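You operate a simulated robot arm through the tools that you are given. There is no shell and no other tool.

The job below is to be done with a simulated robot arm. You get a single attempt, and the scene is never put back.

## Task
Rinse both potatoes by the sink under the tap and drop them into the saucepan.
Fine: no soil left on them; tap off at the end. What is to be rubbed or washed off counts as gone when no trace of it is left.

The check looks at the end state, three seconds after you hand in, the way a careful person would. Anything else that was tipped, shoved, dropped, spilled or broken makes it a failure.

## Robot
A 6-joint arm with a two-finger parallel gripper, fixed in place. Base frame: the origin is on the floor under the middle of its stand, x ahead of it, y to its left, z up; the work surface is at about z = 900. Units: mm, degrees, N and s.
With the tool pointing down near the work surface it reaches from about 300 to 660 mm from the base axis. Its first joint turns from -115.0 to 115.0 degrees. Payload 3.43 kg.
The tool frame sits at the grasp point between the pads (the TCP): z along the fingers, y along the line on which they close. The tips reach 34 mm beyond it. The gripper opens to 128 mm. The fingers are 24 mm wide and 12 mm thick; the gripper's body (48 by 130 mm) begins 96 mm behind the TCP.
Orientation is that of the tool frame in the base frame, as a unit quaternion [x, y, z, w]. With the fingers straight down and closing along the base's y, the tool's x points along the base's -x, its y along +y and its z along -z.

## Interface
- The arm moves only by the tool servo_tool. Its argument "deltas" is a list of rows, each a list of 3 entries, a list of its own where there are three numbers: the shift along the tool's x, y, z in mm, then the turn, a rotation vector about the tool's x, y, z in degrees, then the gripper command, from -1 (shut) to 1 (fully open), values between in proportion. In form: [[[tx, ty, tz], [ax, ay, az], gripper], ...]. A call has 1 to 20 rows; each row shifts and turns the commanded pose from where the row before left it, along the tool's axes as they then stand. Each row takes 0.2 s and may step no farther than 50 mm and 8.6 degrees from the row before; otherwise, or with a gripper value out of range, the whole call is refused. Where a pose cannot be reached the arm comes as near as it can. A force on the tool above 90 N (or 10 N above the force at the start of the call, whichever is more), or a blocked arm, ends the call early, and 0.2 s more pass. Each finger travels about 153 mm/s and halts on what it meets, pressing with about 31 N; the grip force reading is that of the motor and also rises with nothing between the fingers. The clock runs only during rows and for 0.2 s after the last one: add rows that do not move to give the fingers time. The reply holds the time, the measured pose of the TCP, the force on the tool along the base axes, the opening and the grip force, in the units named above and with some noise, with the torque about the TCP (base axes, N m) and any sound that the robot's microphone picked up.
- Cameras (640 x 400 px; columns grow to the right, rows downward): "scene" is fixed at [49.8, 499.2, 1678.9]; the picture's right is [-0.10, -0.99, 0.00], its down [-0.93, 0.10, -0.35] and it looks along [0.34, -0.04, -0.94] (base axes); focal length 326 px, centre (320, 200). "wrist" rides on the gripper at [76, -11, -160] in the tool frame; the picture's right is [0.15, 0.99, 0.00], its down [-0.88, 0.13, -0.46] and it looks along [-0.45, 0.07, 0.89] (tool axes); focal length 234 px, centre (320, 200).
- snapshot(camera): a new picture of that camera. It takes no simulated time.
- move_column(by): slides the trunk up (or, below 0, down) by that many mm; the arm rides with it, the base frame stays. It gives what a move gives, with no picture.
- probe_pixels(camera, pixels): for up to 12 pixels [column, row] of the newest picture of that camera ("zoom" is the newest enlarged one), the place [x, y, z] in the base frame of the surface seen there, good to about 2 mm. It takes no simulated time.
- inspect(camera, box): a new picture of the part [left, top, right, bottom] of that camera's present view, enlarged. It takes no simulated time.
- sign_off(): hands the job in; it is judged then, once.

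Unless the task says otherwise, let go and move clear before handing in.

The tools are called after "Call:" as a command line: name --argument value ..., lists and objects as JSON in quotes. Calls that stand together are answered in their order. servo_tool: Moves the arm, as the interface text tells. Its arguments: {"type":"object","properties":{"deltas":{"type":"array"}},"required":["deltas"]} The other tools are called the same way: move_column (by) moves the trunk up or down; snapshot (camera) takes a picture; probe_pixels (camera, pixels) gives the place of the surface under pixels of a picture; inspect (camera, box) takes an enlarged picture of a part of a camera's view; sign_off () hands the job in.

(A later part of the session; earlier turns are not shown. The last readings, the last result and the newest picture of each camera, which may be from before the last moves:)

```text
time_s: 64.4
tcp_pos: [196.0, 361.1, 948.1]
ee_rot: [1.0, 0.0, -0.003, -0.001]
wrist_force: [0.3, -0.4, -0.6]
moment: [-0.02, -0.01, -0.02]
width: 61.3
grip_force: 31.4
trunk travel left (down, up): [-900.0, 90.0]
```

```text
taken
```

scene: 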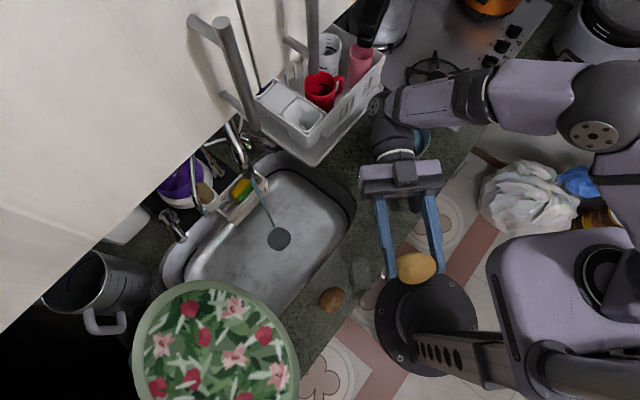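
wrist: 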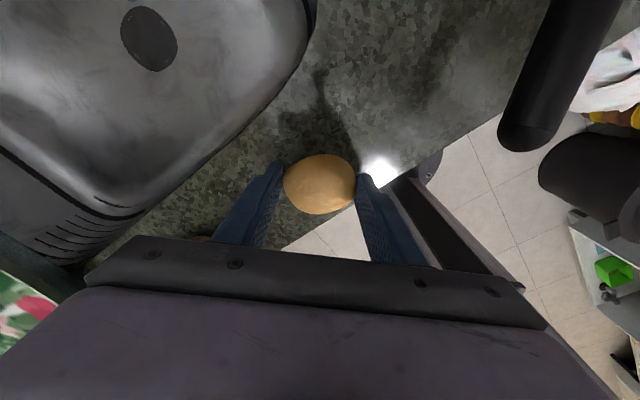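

Nothing is touching yet. I'll lower in small steps and then open gently.

Call:
servo_tool --deltas '[[[0, 0, 3], [0, 0, 0], -1], [[0, 0, 2], [0, 0, 0], -1], [[0, 0, 0], [0, 0, 0], -0.05], [[0, 0, 0], [0, 0, 0], 0.1], [[0, 0, 0], [0, 0, 0], 0.3], [[0, 0, 0], [0, 0, 0], 0.4], [[0, 0, 0], [0, 0, 0], 0.4], [[0, 0, -30], [0, 0, 0], 0.4], [[0, 0, -40], [0, 0, 0], 0.4], [[0, 0, -40], [0, 0, 0], 0.4], [[0, 0, -40], [0, 0, 0], 0.4]]'

Call:
snapshot --camera "wrist"

Call:
inspect --camera "wrist" --box '[270, 90, 380, 190]'

```text
time_s: 66.8
tcp_pos: [197.2, 359.1, 1096.0]
ee_rot: [1.0, -0.001, -0.003, 0.0]
wrist_force: [0.2, -0.3, -0.1]
moment: [-0.01, -0.01, -0.02]
width: 89.6
grip_force: 0.1
trunk travel left (down, up): [-900.0, 90.0]
```

```text
taken
```

wrist: 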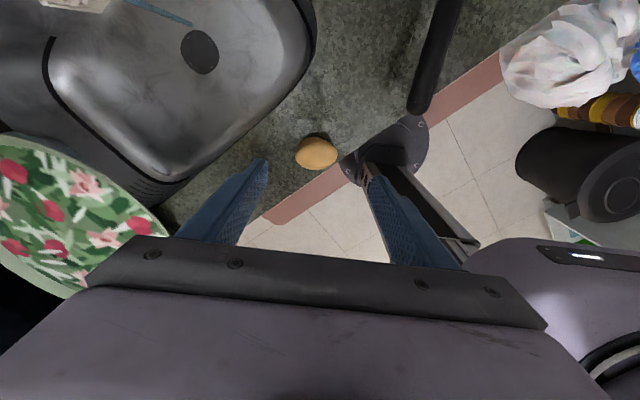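

```text
4.00 times, centred on (325, 140) of wrist
```

zoom: 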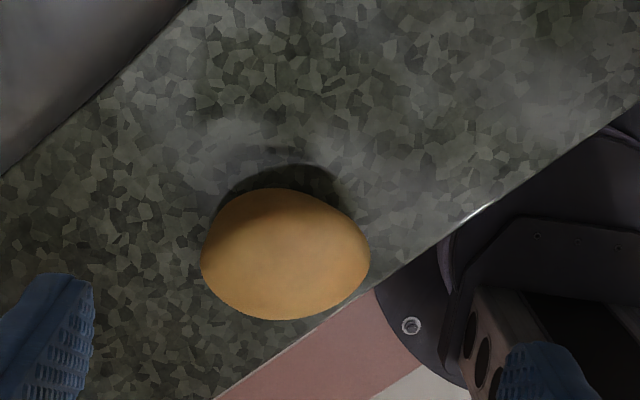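

The potato's visible surface is clean, but it looks close to the counter's front edge at zoom (365,290). I'll measure its position.

Call:
probe_pixels --camera "wrist" --pixels '[[316, 153], [304, 153], [330, 153], [316, 142], [316, 164], [345, 165], [362, 155], [300, 185], [325, 175], [280, 130]]'

Call:
inspect --camera "scene" --box '[320, 200, 440, 310]'

```text
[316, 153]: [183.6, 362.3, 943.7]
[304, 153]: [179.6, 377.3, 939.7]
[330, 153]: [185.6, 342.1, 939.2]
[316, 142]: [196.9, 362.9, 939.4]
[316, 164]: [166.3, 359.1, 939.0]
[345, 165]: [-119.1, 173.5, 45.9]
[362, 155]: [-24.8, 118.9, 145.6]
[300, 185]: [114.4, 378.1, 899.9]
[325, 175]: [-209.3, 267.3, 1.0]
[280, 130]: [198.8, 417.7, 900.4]
```

```text
3.64 times, centred on (380, 255) of scene
```

zoom: 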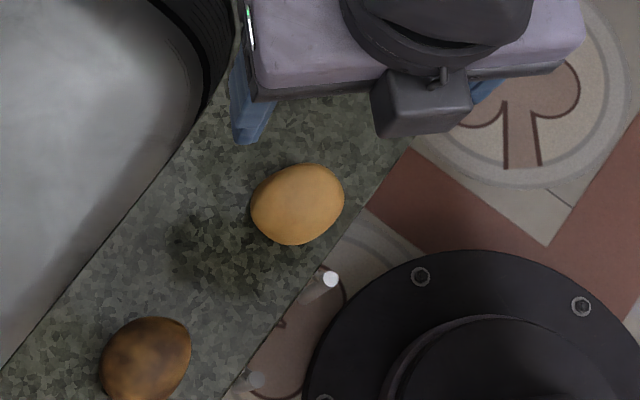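

It is stable at about (181,360), roughly 10 mm clear of the edge, and the top looks clean from the scene side too. I'll zoom closely on its two ends, where the pads were.

Call:
inspect --camera "scene" --box '[382, 240, 420, 272]'

Call:
inspect --camera "wrist" --box '[290, 130, 345, 175]'

```text
12.50 times, centred on (401, 256) of scene
```

zoom: 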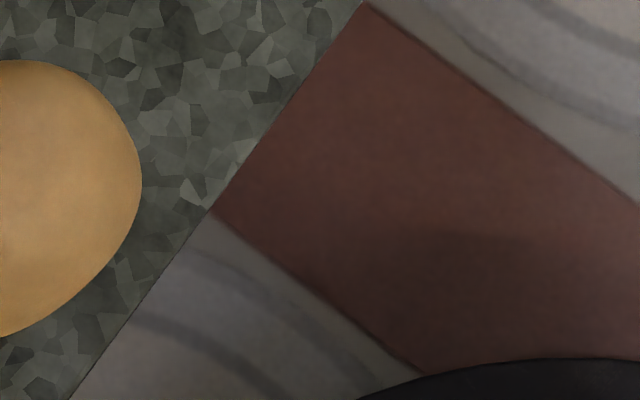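

```text
8.89 times, centred on (318, 152) of wrist
```

zoom: 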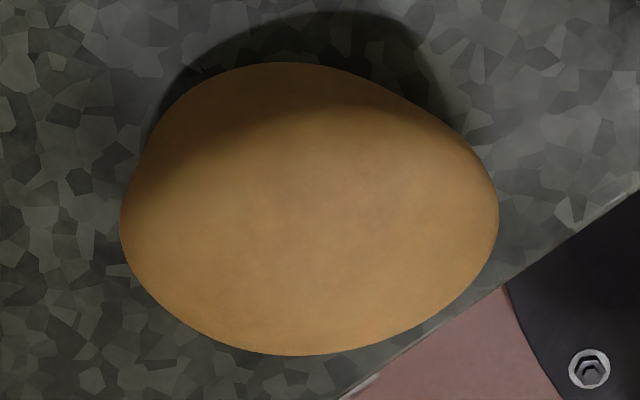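

It looks clean, with only faint mottling that may be skin texture. To be certain, I'll re-grasp it across its short axis and give it a second wash with the ends exposed, so I'm turning the tool 90° and descending on it.

Call:
servo_tool --deltas '[[[0, 0, 0], [0, 0, 8.2], 0.4], [[0, 0, 0], [0, 0, 8.2], 0.4], [[0, 0, 0], [0, 0, 8.2], 0.4], [[0, 0, 0], [0, 0, 8.2], 0.4], [[0, 0, 0], [0, 0, 8.2], 0.4], [[0, 0, 0], [0, 0, 8.2], 0.4], [[0, 0, 0], [0, 0, 8.2], 0.4], [[0, 0, 0], [0, 0, 8.2], 0.4], [[0, 0, 0], [0, 0, 8.2], 0.4], [[0, 0, 0], [0, 0, 8.2], 0.4], [[0, 0, 0], [0, 0, 8], 0.4], [[-0.9, 16.2, 10], [0, 0, 0], 0.4], [[0, 0, 30], [0, 0, 0], 0.4]]'

Call:
snapshot --camera "wrist"

Call:
inspect --camera "wrist" --box '[270, 100, 370, 200]'

```text
time_s: 69.6
tcp_pos: [180.5, 358.9, 1053.0]
ee_rot: [-0.706, 0.708, 0.003, -0.001]
wrist_force: [0.0, 0.3, -0.7]
moment: [-0.03, 0.03, -0.05]
width: 89.8
grip_force: 0.0
trunk travel left (down, up): [-900.0, 90.0]
```

```text
taken
```

wrist: 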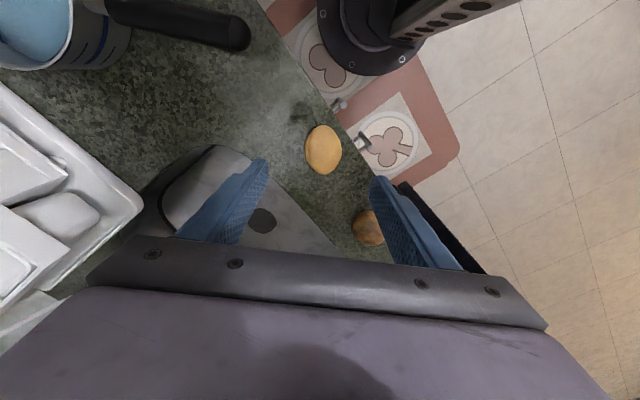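

```text
4.00 times, centred on (320, 150) of wrist
```

zoom: 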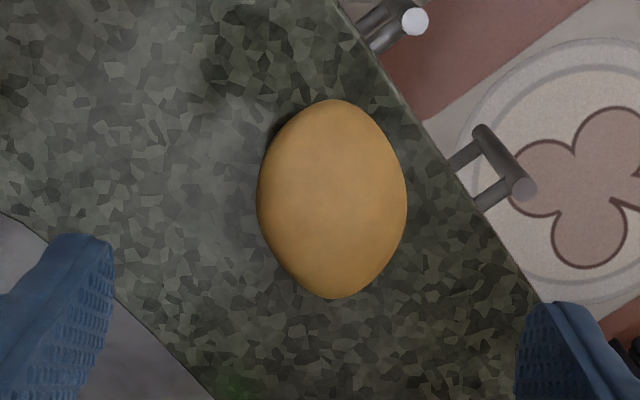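

The potato's long axis is now lined up along the finger plane and both ends look clean from here. I'll descend, close across the short axis, and lift.

Call:
servo_tool --deltas '[[[0, 0, 35], [0, 0, 0], 0.4], [[0, 0, 35], [0, 0, 0], 0.4], [[0, 0, 30], [0, 0, 0], 0.4], [[0, 0, 14], [0, 0, 0], 0.4], [[0, 0, 0], [0, 0, 0], 0.4], [[0, 0, 0], [0, 0, 0], 0.0], [[0, 0, 0], [0, 0, 0], -0.5], [[0, 0, 0], [0, 0, 0], -1], [[0, 0, -20], [0, 0, 0], -1], [[0, 0, -30], [0, 0, 0], -1], [[0, 0, -35], [0, 0, 0], -1], [[0, 0, -35], [0, 0, 0], -1], [[0, 0, -35], [0, 0, 0], -1], [[0, 0, -35], [0, 0, 0], -1]]'

Call:
snapshot --camera "wrist"

```text
time_s: 72.6
tcp_pos: [179.9, 361.5, 1129.0]
ee_rot: [0.707, -0.707, -0.002, 0.001]
wrist_force: [-0.1, 0.0, -1.4]
moment: [-0.02, 0.0, 0.03]
width: 45.7
grip_force: 30.7
trunk travel left (down, up): [-900.0, 90.0]
```

```text
taken
```

wrist: 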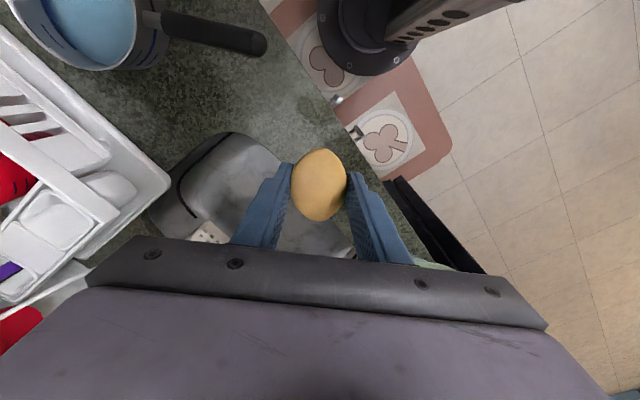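

Held at 45.7 mm across the short axis. I'll go back to the washing approach pose that worked before: turn 45°, move in front of the sink, and tilt 54°.

Call:
servo_tool --deltas '[[[0, 0, 0], [0, 0, 7.5], -1], [[0, 0, 0], [0, 0, 7.5], -1], [[0, 0, 0], [0, 0, 7.5], -1], [[0, 0, 0], [0, 0, 7.5], -1], [[0, 0, 0], [0, 0, 7.5], -1], [[0, 0, 0], [0, 0, 7.5], -1], [[-23.3, 24.7, 0], [0, 0, 0], -1], [[-23.3, 24.7, 0], [0, 0, 0], -1], [[-23.3, 24.6, 0], [0, 0, 0], -1], [[0, 0, 0], [0, -7.7, 0], -1], [[0, 0, 0], [0, -7.7, 0], -1], [[0, 0, 0], [0, -7.7, 0], -1], [[0, 0, 0], [0, -7.7, 0], -1], [[0, 0, 0], [0, -7.7, 0], -1], [[0, 0, 0], [0, -7.7, 0], -1], [[0, 0, 0], [0, -7.8, 0], -1]]'

Call:
inspect --camera "scene" --box '[220, 130, 380, 290]'

```text
time_s: 76.0
tcp_pos: [175.9, 462.1, 1127.7]
ee_rot: [-0.34, 0.824, 0.175, 0.418]
wrist_force: [0.6, 0.7, -1.1]
moment: [-0.02, 0.03, 0.0]
width: 45.6
grip_force: 31.0
trunk travel left (down, up): [-900.0, 90.0]
```

```text
2.50 times, centred on (300, 210) of scene
```

zoom: 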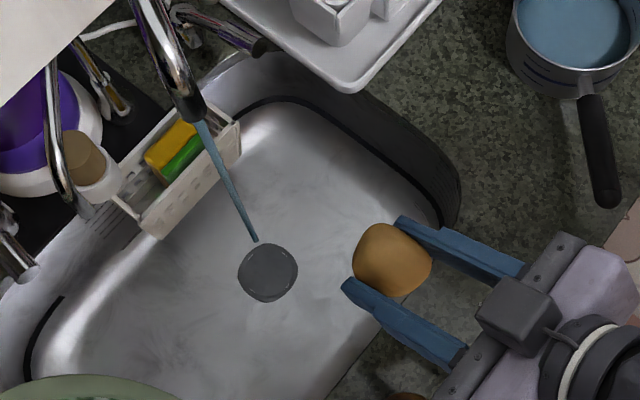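

In position and lined up with the stream again. I'll advance into the stream and sweep the potato side to side and in depth so that every part gets rinsed.

Call:
servo_tool --deltas '[[[-3.6, 0, 31], [0, 0, 0], -1], [[-3.6, 0, 31], [0, 0, 0], -1], [[-3.6, 0, 31], [0, 0, 0], -1], [[-3.6, 0, 31], [0, 0, 0], -1], [[-3.6, 0, 31], [0, 0, 0], -1], [[-3.6, 0, 31], [0, 0, 0], -1], [[-3.9, 0, 31], [0, 0, 0], -1], [[0, 6, 0], [0, 0, 0], -1], [[0, 6, 0], [0, 0, 0], -1], [[0, 6, 0], [0, 0, 0], -1], [[0, -6, 0], [0, 0, 0], -1], [[0, -6, 0], [0, 0, 0], -1], [[0, -6, 0], [0, 0, 0], -1], [[0, -6, 0], [0, 0, 0], -1], [[0, -6, 0], [0, 0, 0], -1], [[0, -6, 0], [0, 0, 0], -1], [[-5.9, 6, 8.1], [0, 0, 0], -1], [[0, 6, 0], [0, 0, 0], -1], [[0, 6, 0], [0, 0, 0], -1], [[0, 6, 0], [0, 0, 0], -1]]'

Call:
inspect --camera "scene" --box '[220, 140, 320, 230]'

```text
time_s: 80.2
tcp_pos: [315.9, 608.4, 1020.8]
ee_rot: [-0.34, 0.825, 0.174, 0.417]
wrist_force: [-0.8, -0.6, -1.0]
moment: [-0.03, -0.02, 0.01]
width: 45.5
grip_force: 30.9
trunk travel left (down, up): [-900.0, 90.0]
```

```text
4.44 times, centred on (270, 185) of scene
```

zoom: 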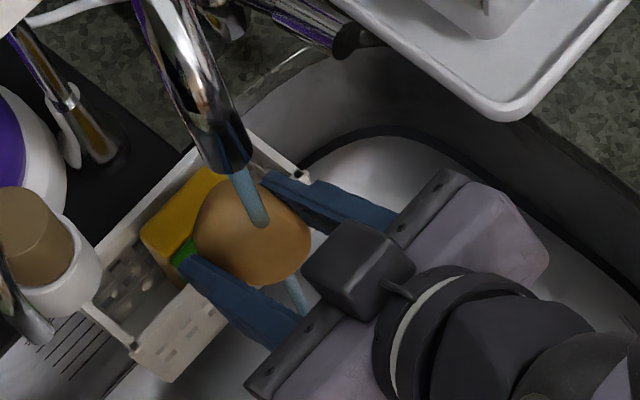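

The stream is landing squarely on the potato at scene zoom (262,210). I'll continue the sweep at shallower depths so its far side is rinsed as well.

Call:
servo_tool --deltas '[[[0, -6, 0], [0, 0, 0], -1], [[0, -6, 0], [0, 0, 0], -1], [[0, -6, 0], [0, 0, 0], -1], [[5.9, 0, -8.1], [0, 0, 0], -1], [[0, 6, 0], [0, 0, 0], -1], [[0, 6, 0], [0, 0, 0], -1], [[0, 6, 0], [0, 0, 0], -1], [[0, 6, 0], [0, 0, 0], -1], [[5.9, 0, -8.1], [0, 0, 0], -1], [[0, -6, 0], [0, 0, 0], -1], [[0, -6, 0], [0, 0, 0], -1], [[0, -6, 0], [0, 0, 0], -1], [[0, -6, 0], [0, 0, 0], -1], [[5.9, 0, -8.1], [0, 0, 0], -1], [[0, 6, 0], [0, 0, 0], -1], [[0, 6, 0], [0, 0, 0], -1], [[0, 6, 0], [0, 0, 0], -1], [[0, 0, 0], [0, 0, 0], -1]]'

Call:
inspect --camera "scene" --box '[240, 160, 310, 220]'

Call:
inspect --camera "wrist" --box '[270, 130, 370, 230]'

```text
time_s: 84.0
tcp_pos: [293.9, 587.5, 1022.2]
ee_rot: [-0.34, 0.824, 0.175, 0.418]
wrist_force: [-0.1, -0.4, -1.7]
moment: [0.0, 0.01, -0.02]
width: 45.7
grip_force: 31.2
trunk travel left (down, up): [-900.0, 90.0]
```

```text
6.67 times, centred on (275, 190) of scene
```

zoom: 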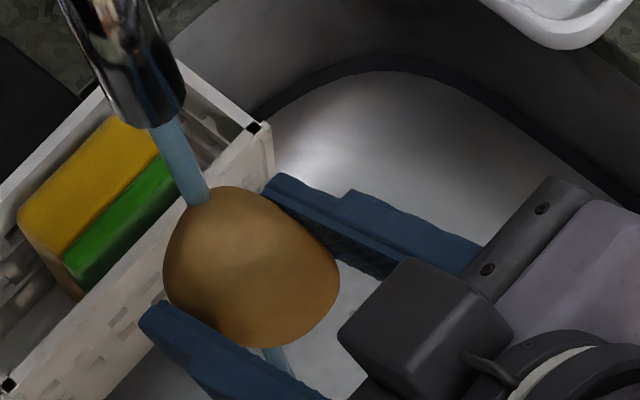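

```text
4.00 times, centred on (320, 180) of wrist
```

zoom: 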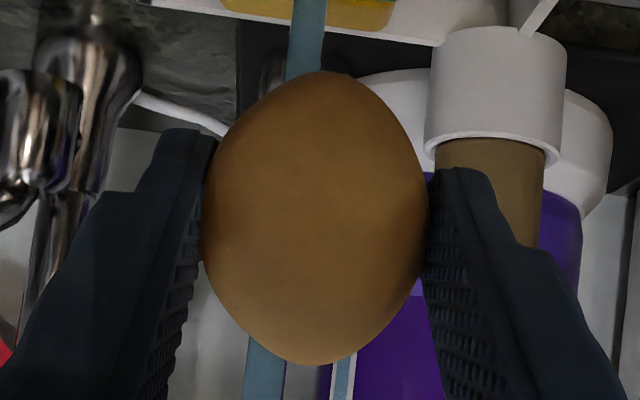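

The potato is clean everywhere after the second wash. I'll pull back out of the sink, come upright and then head for the saucepan.

Call:
servo_tool --deltas '[[[2.8, 0, -33.6], [0, 0, 0], -1], [[2.8, 0, -33.6], [0, 0, 0], -1], [[2.8, 0, -33.6], [0, 0, 0], -1], [[2.8, 0, -33.6], [0, 0, 0], -1], [[2.8, 0, -33.6], [0, 0, 0], -1], [[2.8, 0, -33.6], [0, 0, 0], -1], [[0, 0, 0], [0, 7.72, 0], -1], [[0, 0, 0], [0, 7.72, 0], -1], [[0, 0, 0], [0, 7.72, 0], -1], [[0, 0, 0], [0, 7.72, 0], -1], [[0, 0, 0], [0, 7.72, 0], -1], [[0, 0, 0], [0, 7.72, 0], -1], [[0, 0, 0], [0, 7.72, 0], -1], [[0, -40, 0], [0, 0, 0], -1], [[0, -40, 0], [0, 0, 0], -1], [[0, -40, 0], [0, 0, 0], -1], [[0, -40, 0], [0, 0, 0], -1], [[0, -40, 0], [0, 0, 0], -1]]'

Call:
snapshot --camera "wrist"

Call:
snapshot --camera "scene"

```text
time_s: 87.8
tcp_pos: [315.7, 322.1, 1125.3]
ee_rot: [-0.382, 0.924, 0.001, -0.003]
wrist_force: [-1.1, -0.4, -0.9]
moment: [0.01, 0.03, -0.01]
width: 45.5
grip_force: 30.8
trunk travel left (down, up): [-900.0, 90.0]
```

```text
taken
```

wrist: 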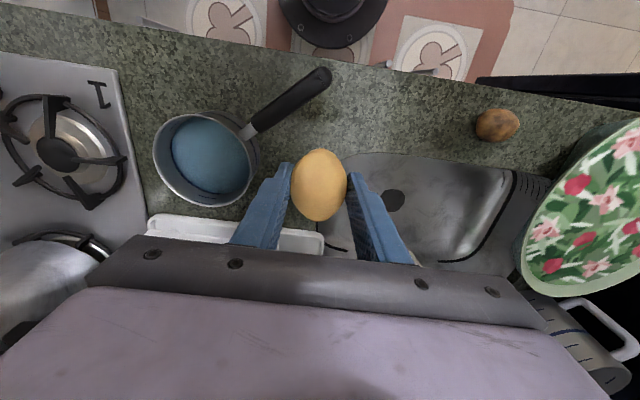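

```text
taken
```

scene: 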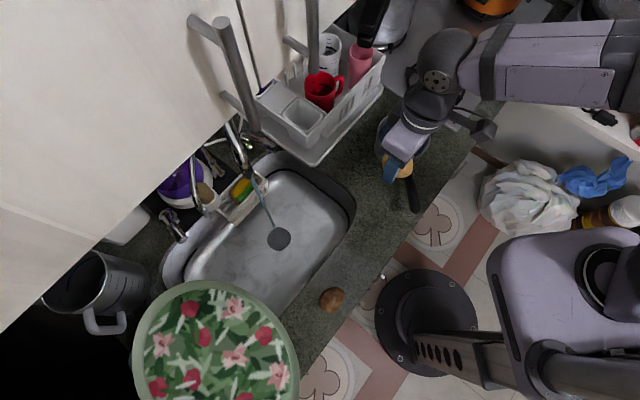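

The potato looks fully clean and the saucepan is in view at wrist (205,160). I'll probe its rim to get its centre and the free space inside.

Call:
probe_pixels --camera "wrist" --pixels '[[154, 158], [256, 175], [200, 114], [207, 205], [165, 130], [245, 130], [170, 190], [245, 195], [205, 155], [180, 150], [235, 160], [215, 185]]'

Call:
inspect --camera "wrist" --box '[140, 90, 280, 220]'

```text
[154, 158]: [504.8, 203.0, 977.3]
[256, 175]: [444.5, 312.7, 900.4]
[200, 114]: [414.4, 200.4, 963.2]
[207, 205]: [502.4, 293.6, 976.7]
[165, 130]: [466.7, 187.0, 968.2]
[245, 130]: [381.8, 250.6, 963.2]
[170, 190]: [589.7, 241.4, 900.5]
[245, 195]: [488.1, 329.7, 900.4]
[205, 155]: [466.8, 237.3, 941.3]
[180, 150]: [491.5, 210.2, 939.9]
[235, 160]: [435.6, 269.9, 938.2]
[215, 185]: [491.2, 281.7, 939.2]
```

```text
3.08 times, centred on (210, 155) of wrist
```

zoom: 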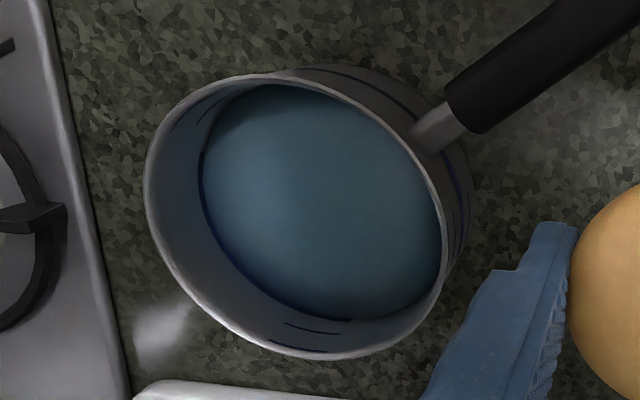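

The pan's rim centre is near (461,247) with about 58 mm inside radius at the water. Before moving over it I'll check how close the wrist housing gets to the cabinet.

Call:
probe_pixels --camera "scene" --pixels '[[420, 50], [405, 95], [440, 30], [435, 80], [390, 130], [460, 60], [350, 30], [378, 20], [365, 60]]'

```text
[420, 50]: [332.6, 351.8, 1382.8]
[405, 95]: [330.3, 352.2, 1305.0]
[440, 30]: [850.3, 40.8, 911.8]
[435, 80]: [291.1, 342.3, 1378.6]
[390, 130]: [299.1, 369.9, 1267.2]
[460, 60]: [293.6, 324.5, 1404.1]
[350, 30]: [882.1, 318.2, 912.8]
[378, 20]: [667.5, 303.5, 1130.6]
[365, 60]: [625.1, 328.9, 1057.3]
```

There is enough clearance if I stay lower, so I'll drop to about z=1075 first. Then I'll move over the far half of the pan, keeping the potato above the rim.

Call:
servo_tool --deltas '[[[0, 0, 25], [0, 0, 0], -1], [[0, 0, 25], [0, 0, 0], -1], [[-10, -31.2, 0], [0, 0, 0], -1], [[-15, -31.2, 0], [0, 0, 0], -1], [[-16, -31.2, 0], [0, 0, 0], -1], [[-16, -31.2, 0], [0, 0, 0], -1], [[-16.7, -31, 0], [0, 0, 0], -1], [[0, 0, 0], [0, 0, 0], -1]]'

Call:
snapshot --camera "wrist"

Call:
snapshot --camera "scene"

```text
time_s: 89.6
tcp_pos: [477.9, 265.8, 1074.4]
ee_rot: [-0.383, 0.924, 0.001, -0.002]
wrist_force: [-0.4, 0.4, -0.9]
moment: [0.0, -0.04, -0.03]
width: 45.4
grip_force: 30.7
trunk travel left (down, up): [-900.0, 90.0]
```

```text
taken
```

wrist: 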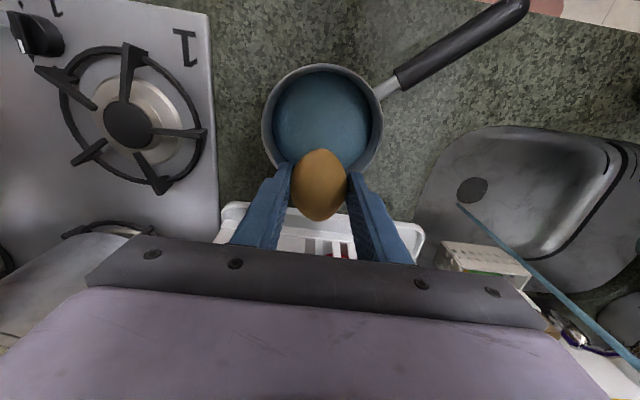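

```text
taken
```

scene: 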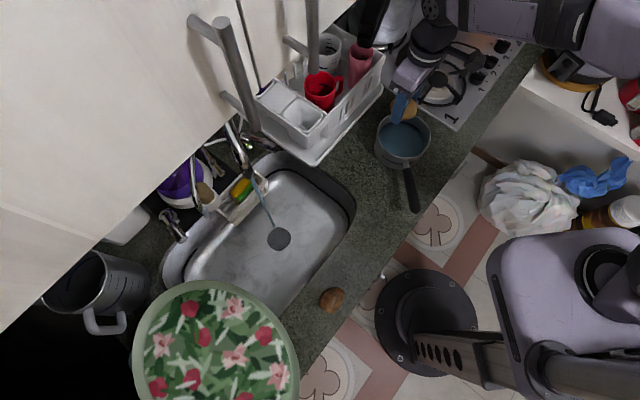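

The potato is over the far half of the pan, laterally centred with the rim at wrist (322,120). I'll verify the rim circle once more from this angle before lowering.

Call:
probe_pixels --camera "wrist" --pixels '[[264, 115], [265, 130], [380, 120], [379, 135], [272, 152], [372, 157], [268, 100], [376, 105], [300, 130], [345, 130]]'

Call:
inspect --camera "wrist" --box '[240, 50, 400, 230]'

```text
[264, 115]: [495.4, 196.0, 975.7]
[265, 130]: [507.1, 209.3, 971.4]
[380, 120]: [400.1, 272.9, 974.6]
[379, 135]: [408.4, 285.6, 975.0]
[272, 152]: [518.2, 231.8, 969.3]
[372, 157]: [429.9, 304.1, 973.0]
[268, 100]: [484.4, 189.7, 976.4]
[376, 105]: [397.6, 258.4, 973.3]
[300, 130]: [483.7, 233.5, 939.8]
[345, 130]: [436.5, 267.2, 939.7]
```

```text
2.22 times, centred on (320, 140) of wrist
```

zoom: 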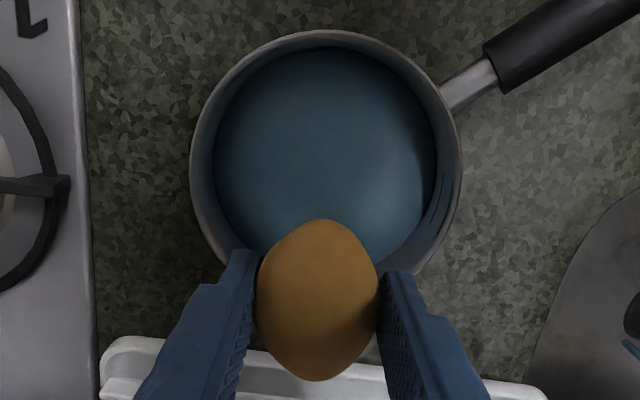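

The pan is centred at about (459,247) and the fingers will clear the wall. I'll nudge 4 mm toward the middle and lower slowly into the water.

Call:
servo_tool --deltas '[[[4, 0, 25], [0, 0, 0], -1], [[0, 0, 25], [0, 0, 0], -1], [[0, 0, 25], [0, 0, 0], -1], [[0, 0, 20], [0, 0, 0], -1], [[0, 0, 12], [0, 0, 0], -1], [[0, 0, 8], [0, 0, 0], -1], [[0, 0, 6], [0, 0, 0], -1], [[0, 0, 4], [0, 0, 0], -1]]'

Call:
snapshot --camera "wrist"

```text
time_s: 91.4
tcp_pos: [472.5, 262.4, 950.2]
ee_rot: [-0.382, 0.924, 0.001, -0.003]
wrist_force: [-0.3, -0.2, -1.0]
moment: [0.0, -0.03, 0.01]
width: 45.3
grip_force: 30.9
trunk travel left (down, up): [-900.0, 90.0]
```

```text
taken
```

wrist: 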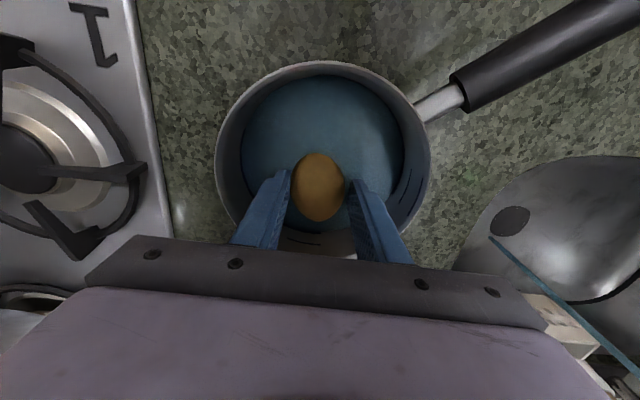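

The potato is inside the pan, partly in the water, with no contact force yet. I'll lower 4 mm more, open just enough to free it, and rise straight out.

Call:
servo_tool --deltas '[[[0, 0, 4], [0, 0, 0], -1], [[0, 0, 0], [0, 0, 0], -0.25], [[0, 0, 0], [0, 0, 0], -0.12], [[0, 0, 0], [0, 0, 0], -0.1], [[0, 0, -15], [0, 0, 0], -0.1], [[0, 0, -25], [0, 0, 0], -0.1], [[0, 0, -30], [0, 0, 0], -0.1], [[0, 0, -35], [0, 0, 0], -0.1], [[0, 0, -35], [0, 0, 0], -0.1]]'

Call:
snapshot --camera "wrist"

Call:
snapshot --camera "scene"

```text
time_s: 93.4
tcp_pos: [471.8, 261.3, 1088.2]
ee_rot: [-0.382, 0.924, 0.001, -0.003]
wrist_force: [0.1, -0.3, -0.9]
moment: [0.0, -0.02, -0.01]
width: 57.5
grip_force: 0.1
trunk travel left (down, up): [-900.0, 90.0]
```

```text
taken
```

wrist: 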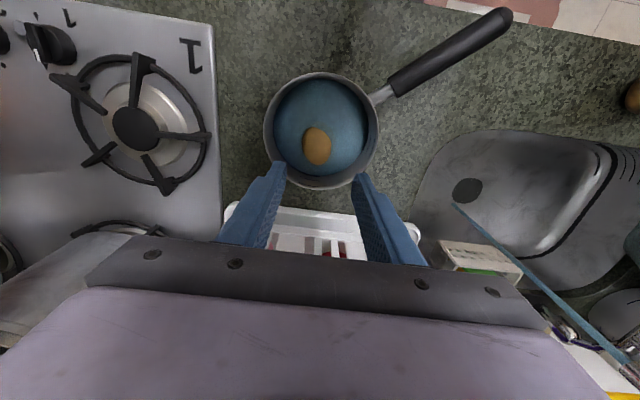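

```text
taken
```

scene: 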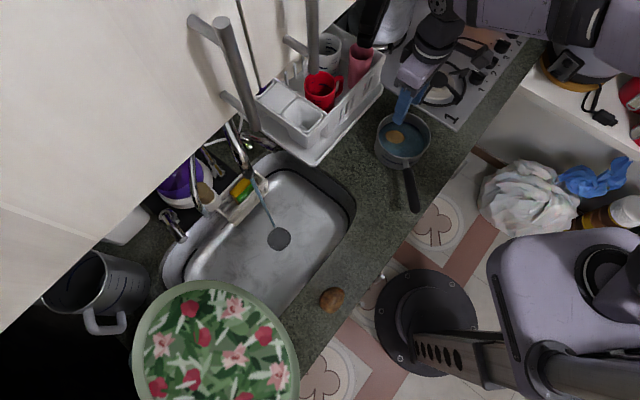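

The first potato rests clean in the saucepan at wrist (317,147), and nothing has spilled. Now I'll move across to hover above the second potato.

Call:
servo_tool --deltas '[[[25, 25, 0], [0, 0, 0], -0.1], [[25, 40, 0], [0, 0, 0], 0.2], [[25, 40, 0], [0, 0, 0], 0.4], [[20, 43, 0], [0, 0, 0], 0.5], [[15, 45, 0], [0, 0, 0], 0.5], [[10, 45, 0], [0, 0, 0], 0.5], [[5, 45, 0], [0, 0, 0], 0.5], [[0, 45, 0], [0, 0, 0], 0.5], [[0, 45, 0], [0, 0, 0], 0.5], [[0, 43, 0], [0, 0, 0], 0.5]]'

Call:
snapshot --camera "wrist"

Call:
inspect --camera "wrist" --box '[260, 80, 380, 190]'

```text
time_s: 95.6
tcp_pos: [88.7, 469.0, 1087.2]
ee_rot: [-0.382, 0.924, 0.002, -0.003]
wrist_force: [-0.7, 0.9, 0.5]
moment: [0.01, -0.03, 0.0]
width: 95.9
grip_force: 0.1
trunk travel left (down, up): [-900.0, 90.0]
```

```text
taken
```

wrist: 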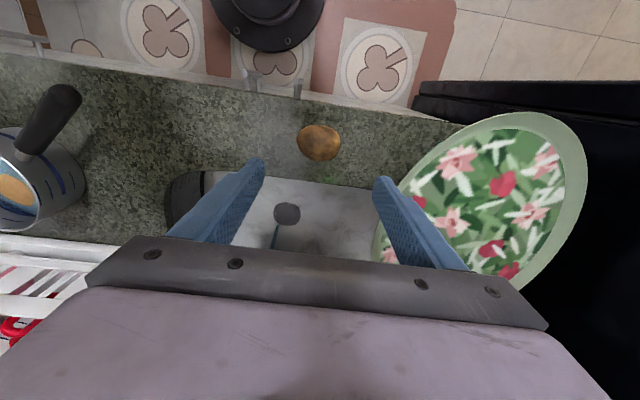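

```text
3.64 times, centred on (320, 135) of wrist
```

zoom: 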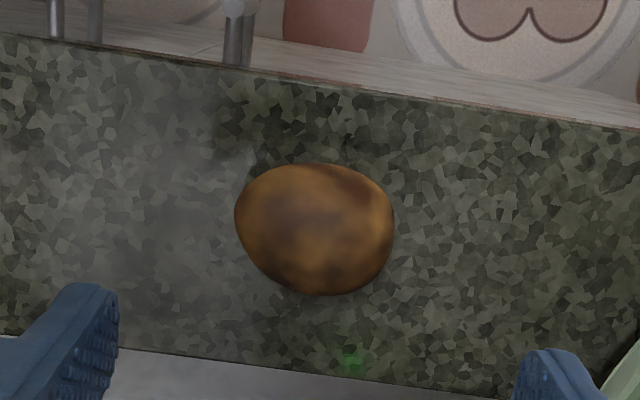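

The second potato is dirty all over at wrist (318,142), and the flowered tray's edge is nearby on the right. I'll measure both before descending.

Call:
probe_pixels --camera "wrist" --pixels '[[318, 142], [299, 142], [337, 142], [318, 128], [318, 157], [385, 220], [400, 195], [430, 160], [470, 125], [410, 175]]'

```text
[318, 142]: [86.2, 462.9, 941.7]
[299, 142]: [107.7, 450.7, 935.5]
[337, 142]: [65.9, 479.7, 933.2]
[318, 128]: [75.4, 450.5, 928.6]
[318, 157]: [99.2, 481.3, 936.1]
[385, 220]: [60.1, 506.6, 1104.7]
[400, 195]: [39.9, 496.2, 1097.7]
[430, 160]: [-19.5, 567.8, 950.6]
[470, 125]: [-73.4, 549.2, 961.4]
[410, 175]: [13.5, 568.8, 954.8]
```

The potato's centre is (87,465) and the tray edge is about 60 mm beyond the open gripper, so there's room. I'll descend, grasp it by its long axis and lift.

Call:
servo_tool --deltas '[[[3.7, -1.3, 20], [0, 0, 0], 0.5], [[0, 0, 35], [0, 0, 0], 0.5], [[0, 0, 35], [0, 0, 0], 0.5], [[0, 0, 30], [0, 0, 0], 0.5], [[0, 0, 18], [0, 0, 0], 0.5], [[0, 0, 11], [0, 0, 0], 0.5], [[0, 0, 0], [0, 0, 0], 0.5], [[0, 0, 0], [0, 0, 0], 0.1], [[0, 0, 0], [0, 0, 0], -0.5], [[0, 0, 0], [0, 0, 0], -1], [[0, 0, -20], [0, 0, 0], -1], [[0, 0, -30], [0, 0, 0], -1], [[0, 0, -35], [0, 0, 0], -1], [[0, 0, -35], [0, 0, 0], -1], [[0, 0, -35], [0, 0, 0], -1], [[0, 0, -32], [0, 0, 0], -1]]'

Call:
snapshot --camera "wrist"

```text
time_s: 99.0
tcp_pos: [88.2, 464.6, 1126.1]
ee_rot: [-0.382, 0.924, 0.001, -0.002]
wrist_force: [0.1, 0.4, -0.8]
moment: [-0.02, 0.0, -0.03]
width: 59.9
grip_force: 30.1
trunk travel left (down, up): [-900.0, 90.0]
```

```text
taken
```

wrist: 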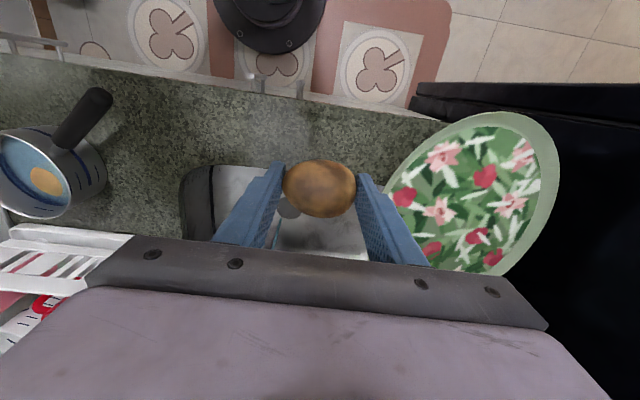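

Gripped at 59.9 mm and lifted clear. I'll repeat the proven route: move in front of the sink, tilt 54°, and advance into the stream.

Call:
servo_tool --deltas '[[[-30, -32, 0], [0, 0, 0], -1], [[-30, -32, 0], [0, 0, 0], -1], [[0, 0, 0], [0, -7.7, 0], -1], [[0, 0, 0], [0, -7.7, 0], -1], [[0, 0, 0], [0, -7.7, 0], -1], [[0, 0, 0], [0, -7.7, 0], -1], [[0, 0, 0], [0, -7.7, 0], -1], [[0, 0, 0], [0, -7.7, 0], -1], [[0, 0, 0], [0, -7.8, 0], -1]]'

Call:
inspect --camera "scene" --box '[220, 130, 380, 290]'

```text
time_s: 101.0
tcp_pos: [175.6, 461.6, 1125.0]
ee_rot: [-0.34, 0.824, 0.175, 0.418]
wrist_force: [-0.7, 0.1, -1.5]
moment: [-0.03, -0.01, -0.01]
width: 59.8
grip_force: 31.1
trunk travel left (down, up): [-900.0, 90.0]
```

```text
2.50 times, centred on (300, 210) of scene
```

zoom: 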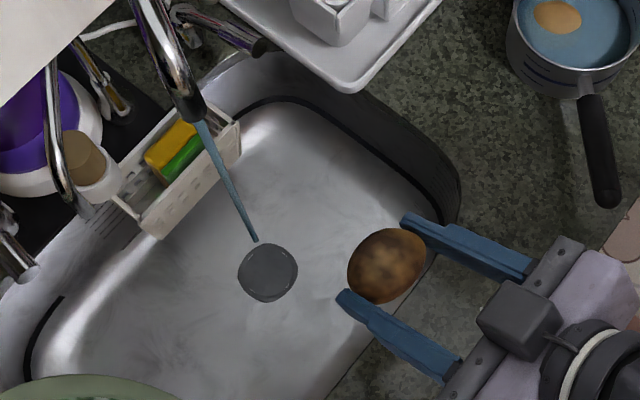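

The potato is dirty and in the same start position as before, in line with the stream. I'll advance and begin sweeping.

Call:
servo_tool --deltas '[[[-3.9, 0, 30.9], [0, 0, 0], -1], [[-3.9, 0, 30.9], [0, 0, 0], -1], [[-3.9, 0, 30.9], [0, 0, 0], -1], [[-3.9, 0, 30.9], [0, 0, 0], -1], [[-3.9, 0, 30.9], [0, 0, 0], -1], [[-3.9, 0, 30.9], [0, 0, 0], -1], [[-3.9, 0, 30.8], [0, 0, 0], -1], [[0, 0, 0], [0, 0, 0], -1], [[0, 5, 0], [0, 0, 0], -1], [[0, 5, 0], [0, 0, 0], -1], [[0, 5, 0], [0, 0, 0], -1], [[0, 5, 0], [0, 0, 0], -1], [[0, -5, 0], [0, 0, 0], -1], [[0, -5, 0], [0, 0, 0], -1], [[0, -5, 0], [0, 0, 0], -1], [[0, -5, 0], [0, 0, 0], -1], [[0, -5, 0], [0, 0, 0], -1], [[0, -5, 0], [0, 0, 0], -1], [[0, -5, 0], [0, 0, 0], -1], [[0, -5, 0], [0, 0, 0], -1]]'

Call:
inspect --camera "scene" --box '[240, 150, 320, 220]'

Call:
inspect --camera "wrist" --box '[270, 130, 370, 230]'

```text
time_s: 105.2
tcp_pos: [324.3, 583.1, 1019.9]
ee_rot: [-0.341, 0.824, 0.175, 0.417]
wrist_force: [-1.2, -0.2, -0.9]
moment: [-0.01, 0.01, 0.0]
width: 60.0
grip_force: 31.2
trunk travel left (down, up): [-900.0, 90.0]
```

```text
5.71 times, centred on (280, 185) of scene
```

zoom: 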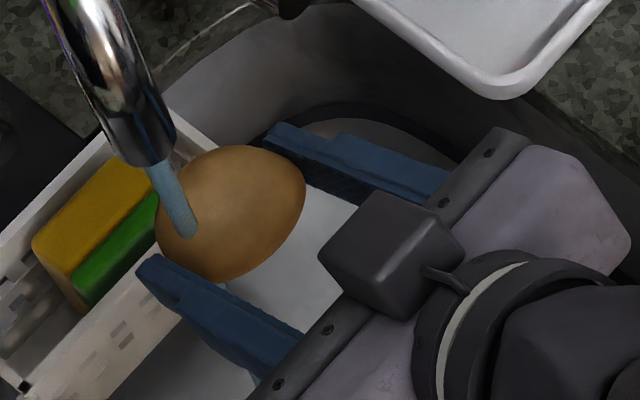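

```text
4.00 times, centred on (320, 180) of wrist
```

zoom: 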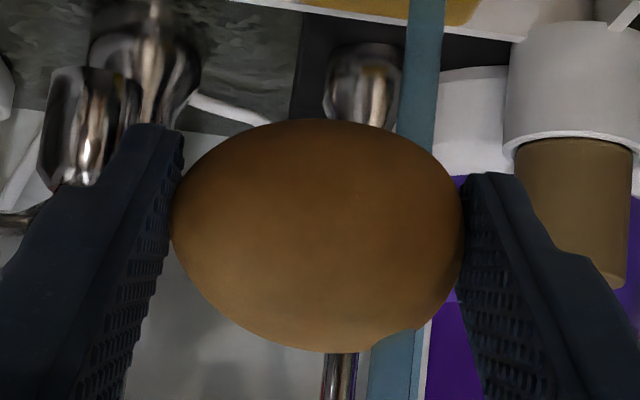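

The visible soil is already gone from the palm side and top. I'll continue sweeping at several depths so the far and near sides get the same rinse.

Call:
servo_tool --deltas '[[[-5.9, 0, 8.1], [0, 0, 0], -1], [[0, 5, 0], [0, 0, 0], -1], [[0, 5, 0], [0, 0, 0], -1], [[0, 5, 0], [0, 0, 0], -1], [[0, 5, 0], [0, 0, 0], -1], [[0, 5, 0], [0, 0, 0], -1], [[0, 5, 0], [0, 0, 0], -1], [[0, 5, 0], [0, 0, 0], -1], [[5.9, 0, -8.1], [0, 0, 0], -1], [[5.9, 0, -8.1], [0, 0, 0], -1], [[0, -5, 0], [0, 0, 0], -1], [[0, -5, 0], [0, 0, 0], -1], [[0, -5, 0], [0, 0, 0], -1], [[0, -5, 0], [0, 0, 0], -1], [[0, -5, 0], [0, 0, 0], -1], [[0, -5, 0], [0, 0, 0], -1], [[4.7, 0, -6.5], [0, 0, 0], -1], [[0, 5, 0], [0, 0, 0], -1], [[0, 5, 0], [0, 0, 0], -1], [[0, 5, 0], [0, 0, 0], -1]]'

Call:
inspect --camera "scene" --box '[240, 150, 320, 220]'

Call:
inspect --camera "wrist" --box '[270, 130, 370, 230]'

```text
time_s: 109.4
tcp_pos: [299.1, 584.1, 1020.1]
ee_rot: [-0.34, 0.824, 0.175, 0.417]
wrist_force: [-0.1, -0.5, 0.0]
moment: [-0.08, 0.02, -0.03]
width: 60.1
grip_force: 30.7
trunk travel left (down, up): [-900.0, 90.0]
```

```text
5.71 times, centred on (280, 185) of scene
```

zoom: 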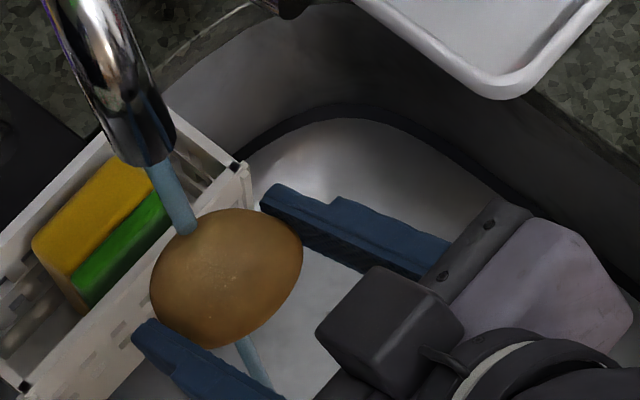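

```text
4.00 times, centred on (320, 180) of wrist
```

zoom: 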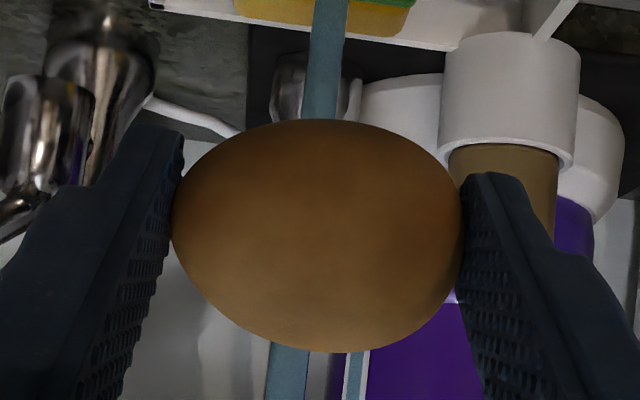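

The second potato looks clean all round in both views. I'll retreat, come upright, and set it on the clear counter strip so I can re-grasp it the other way and check the ends and underside.

Call:
servo_tool --deltas '[[[2.9, 0, -33.8], [0, 0, 0], -1], [[2.9, 0, -33.8], [0, 0, 0], -1], [[2.9, 0, -33.8], [0, 0, 0], -1], [[2.9, 0, -33.8], [0, 0, 0], -1], [[2.9, 0, -33.8], [0, 0, 0], -1], [[2.9, 0, -33.8], [0, 0, 0], -1], [[0, 0, 0], [0, 7.72, 0], -1], [[0, 0, 0], [0, 7.72, 0], -1], [[0, 0, 0], [0, 7.72, 0], -1], [[0, 0, 0], [0, 7.72, 0], -1], [[0, 0, 0], [0, 7.72, 0], -1], [[0, 0, 0], [0, 7.72, 0], -1], [[0, 0, 0], [0, 7.72, 0], -1], [[29, 0, 0], [0, 0, 0], -1], [[29, 0, 0], [0, 0, 0], -1]]'

Call:
snapshot --camera "wrist"

Call:
inspect --camera "wrist" --box '[270, 130, 370, 230]'

```text
time_s: 112.6
tcp_pos: [132.8, 420.2, 1126.4]
ee_rot: [-0.382, 0.924, 0.001, -0.004]
wrist_force: [-0.4, 0.1, -0.6]
moment: [0.0, 0.0, -0.01]
width: 59.8
grip_force: 31.1
trunk travel left (down, up): [-900.0, 90.0]
```

```text
taken
```

wrist: 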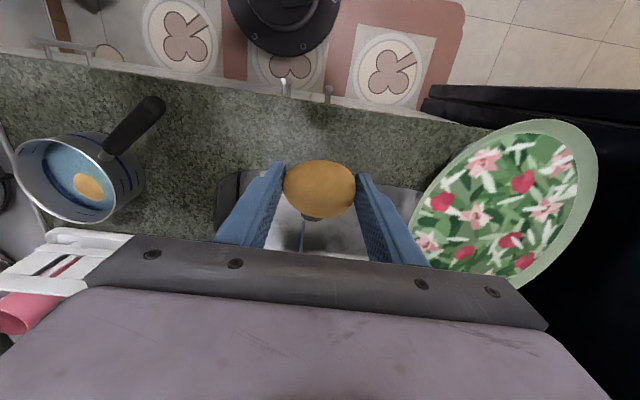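

```text
4.00 times, centred on (320, 180) of wrist
```

zoom: 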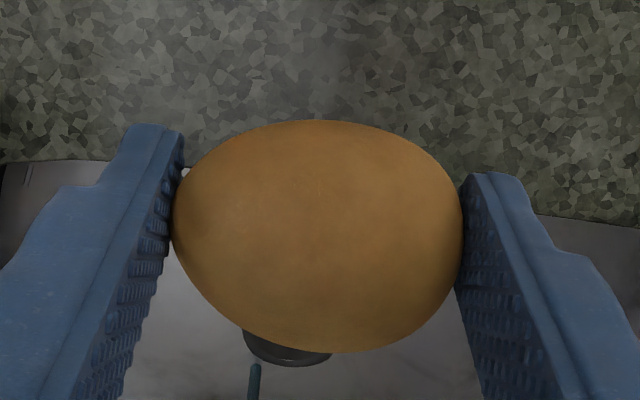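

The top is clean. To inspect its underside the same way as before, I'll turn the tool -135° in the air and move over the open counter spot I used for the first potato.

Call:
servo_tool --deltas '[[[0, 0, 0], [0, 0, -8.44], -1], [[0, 0, 0], [0, 0, -8.44], -1], [[0, 0, 0], [0, 0, -8.44], -1], [[0, 0, 0], [0, 0, -8.44], -1], [[0, 0, 0], [0, 0, -8.44], -1], [[0, 0, 0], [0, 0, -8.44], -1], [[0, 0, 0], [0, 0, -8.44], -1], [[0, 0, 0], [0, 0, -8.44], -1], [[0, 0, 0], [0, 0, -8.44], -1], [[0, 0, 0], [0, 0, -8.44], -1], [[0, 0, 0], [0, 0, -8.44], -1], [[0, 0, 0], [0, 0, -8.44], -1], [[0, 0, 0], [0, 0, -8.44], -1], [[0, 0, 0], [0, 0, -8.44], -1], [[0, 0, 0], [0, 0, -8.44], -1], [[0, 0, 0], [0, 0, -8.4], -1], [[32, 30, 0], [0, 0, 0], -1], [[32, 30, 0], [0, 0, 0], -1]]'

Call:
snapshot --camera "wrist"

```text
time_s: 116.4
tcp_pos: [202.0, 359.7, 1123.9]
ee_rot: [1.0, 0.0, -0.003, 0.0]
wrist_force: [0.3, 0.2, -1.3]
moment: [0.02, -0.03, -0.03]
width: 59.7
grip_force: 31.0
trunk travel left (down, up): [-900.0, 90.0]
```

```text
taken
```

wrist: 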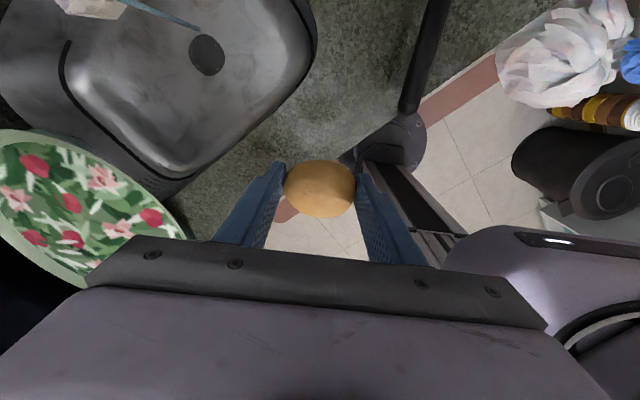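

Held firmly and clear of everything. I'll lower it to its resting height, release it gently and rise 60 mm.

Call:
servo_tool --deltas '[[[0, 0, 35], [0, 0, 0], -1], [[0, 0, 35], [0, 0, 0], -1], [[0, 0, 35], [0, 0, 0], -1], [[0, 0, 35], [0, 0, 0], -1], [[0, 0, 25], [0, 0, 0], -1], [[0, 0, 12], [0, 0, 0], -1], [[0, 0, 6], [0, 0, 0], -1], [[0, 0, 0], [0, 0, 0], -0.05], [[0, 0, 0], [0, 0, 0], 0.15], [[0, 0, 0], [0, 0, 0], 0.4], [[0, 0, 0], [0, 0, 0], 0.5], [[0, 0, -30], [0, 0, 0], 0.5], [[0, 0, -40], [0, 0, 0], 0.5], [[0, 0, -40], [0, 0, 0], 0.5]]'

Call:
snapshot --camera "wrist"

Call:
inspect --camera "scene" --box '[330, 210, 430, 290]'

```text
time_s: 119.4
tcp_pos: [196.9, 358.9, 1052.3]
ee_rot: [1.0, -0.001, -0.003, 0.0]
wrist_force: [-0.1, 0.4, -0.7]
moment: [-0.01, -0.03, -0.03]
width: 95.9
grip_force: 0.1
trunk travel left (down, up): [-900.0, 90.0]
```

```text
taken
```

wrist: 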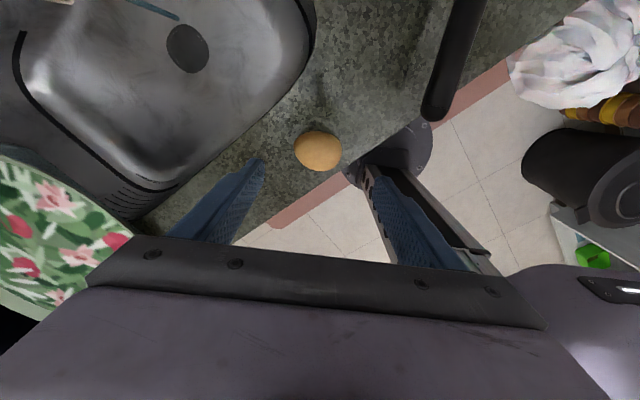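

```text
5.00 times, centred on (380, 250) of scene
```

zoom: 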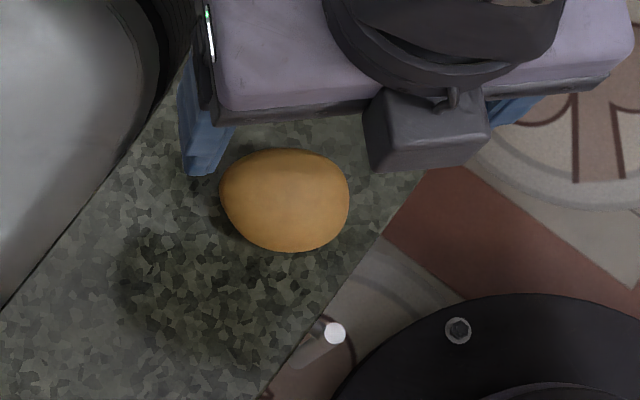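

The second potato rests on the counter looking clean from this side too. I'll measure its centre, then re-grasp with the 40° tilt.

Call:
probe_pixels --camera "wrist" --pixels '[[318, 151], [300, 151], [336, 151], [318, 136], [318, 165]]'

Call:
servo_tool --deltas '[[[0, 0, 0], [0, 8, 0], 0.5], [[0, 0, 0], [0, 8, 0], 0.5], [[0, 0, 0], [0, 8, 0], 0.5], [[0, 0, 0], [0, 8, 0], 0.5], [[0, 0, 0], [0, 8, 0], 0.5]]'

```text
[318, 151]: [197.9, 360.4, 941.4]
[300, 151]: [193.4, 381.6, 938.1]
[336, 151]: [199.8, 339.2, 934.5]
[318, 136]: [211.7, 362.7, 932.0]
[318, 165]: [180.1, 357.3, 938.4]
```

```text
time_s: 120.6
tcp_pos: [197.7, 359.6, 1052.4]
ee_rot: [0.94, 0.0, 0.341, 0.0]
wrist_force: [-0.4, 0.1, -0.2]
moment: [-0.03, 0.0, 0.0]
width: 96.1
grip_force: 0.2
trunk travel left (down, up): [-900.0, 90.0]
```

The tilted pose is set, with the potato's centre at (197,360). I'll descend, grip its ends, lift 80 mm and turn it by 80° as before.

Call:
servo_tool --deltas '[[[-21, 0, 19.4], [0, 0, 0], 0.5], [[-21, 0, 19.4], [0, 0, 0], 0.5], [[-21, 0, 19.4], [0, 0, 0], 0.5], [[-20.5, 0, 18.8], [0, 0, 0], 0.5], [[0, 0, 0], [0, 0, 0], 0.1], [[0, 0, 0], [0, 0, 0], -0.5], [[0, 0, 0], [0, 0, 0], -1], [[12.9, 0, -15.3], [0, 0, 0], -1], [[19.3, 0, -23], [0, 0, 0], -1], [[25, 0, -30], [0, 0, 0], -1], [[0, 0, 0], [0, -8, 0], -1], [[0, 0, 0], [0, -8, 0], -1], [[0, 0, 0], [0, -8, 0], -1], [[0, 0, 0], [0, -8, 0], -1], [[0, 0, 0], [0, -8, 0], -1], [[0, 0, -10], [0, -8, 0], -1], [[0, 0, 0], [0, -8, 0], -1], [[0, 0, 0], [0, -8, 0], -1], [[0, 0, 0], [0, -8, 0], -1], [[0, 0, 0], [0, -8, 0], -1]]'

Call:
snapshot --camera "scene"

Call:
inspect --camera "scene" --box '[340, 210, 430, 290]'

```text
time_s: 124.8
tcp_pos: [183.9, 361.1, 1039.1]
ee_rot: [0.938, 0.0, -0.346, -0.001]
wrist_force: [0.9, -0.8, -1.1]
moment: [0.01, 0.0, 0.0]
width: 59.9
grip_force: 30.7
trunk travel left (down, up): [-900.0, 90.0]
```

```text
taken
```

scene: 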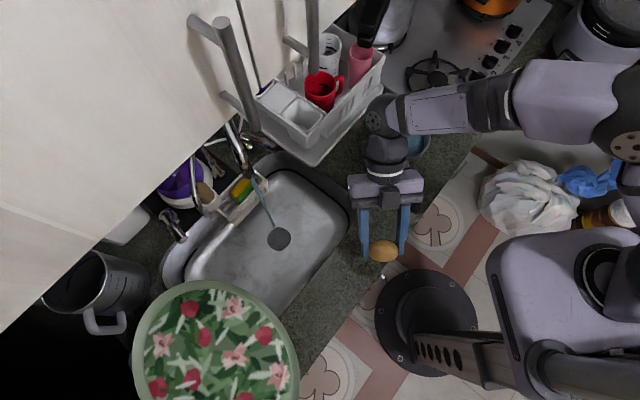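

```text
5.00 times, centred on (385, 250) of scene
```

zoom: 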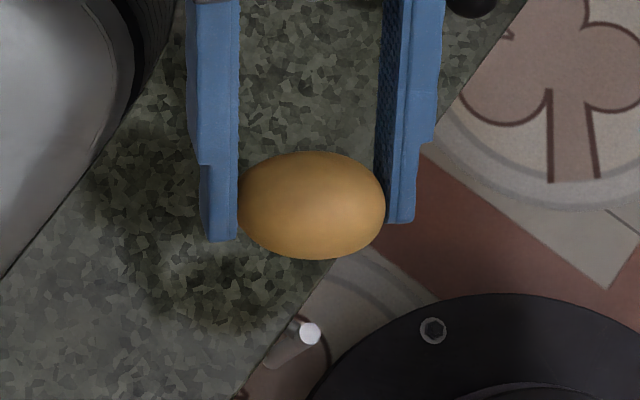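

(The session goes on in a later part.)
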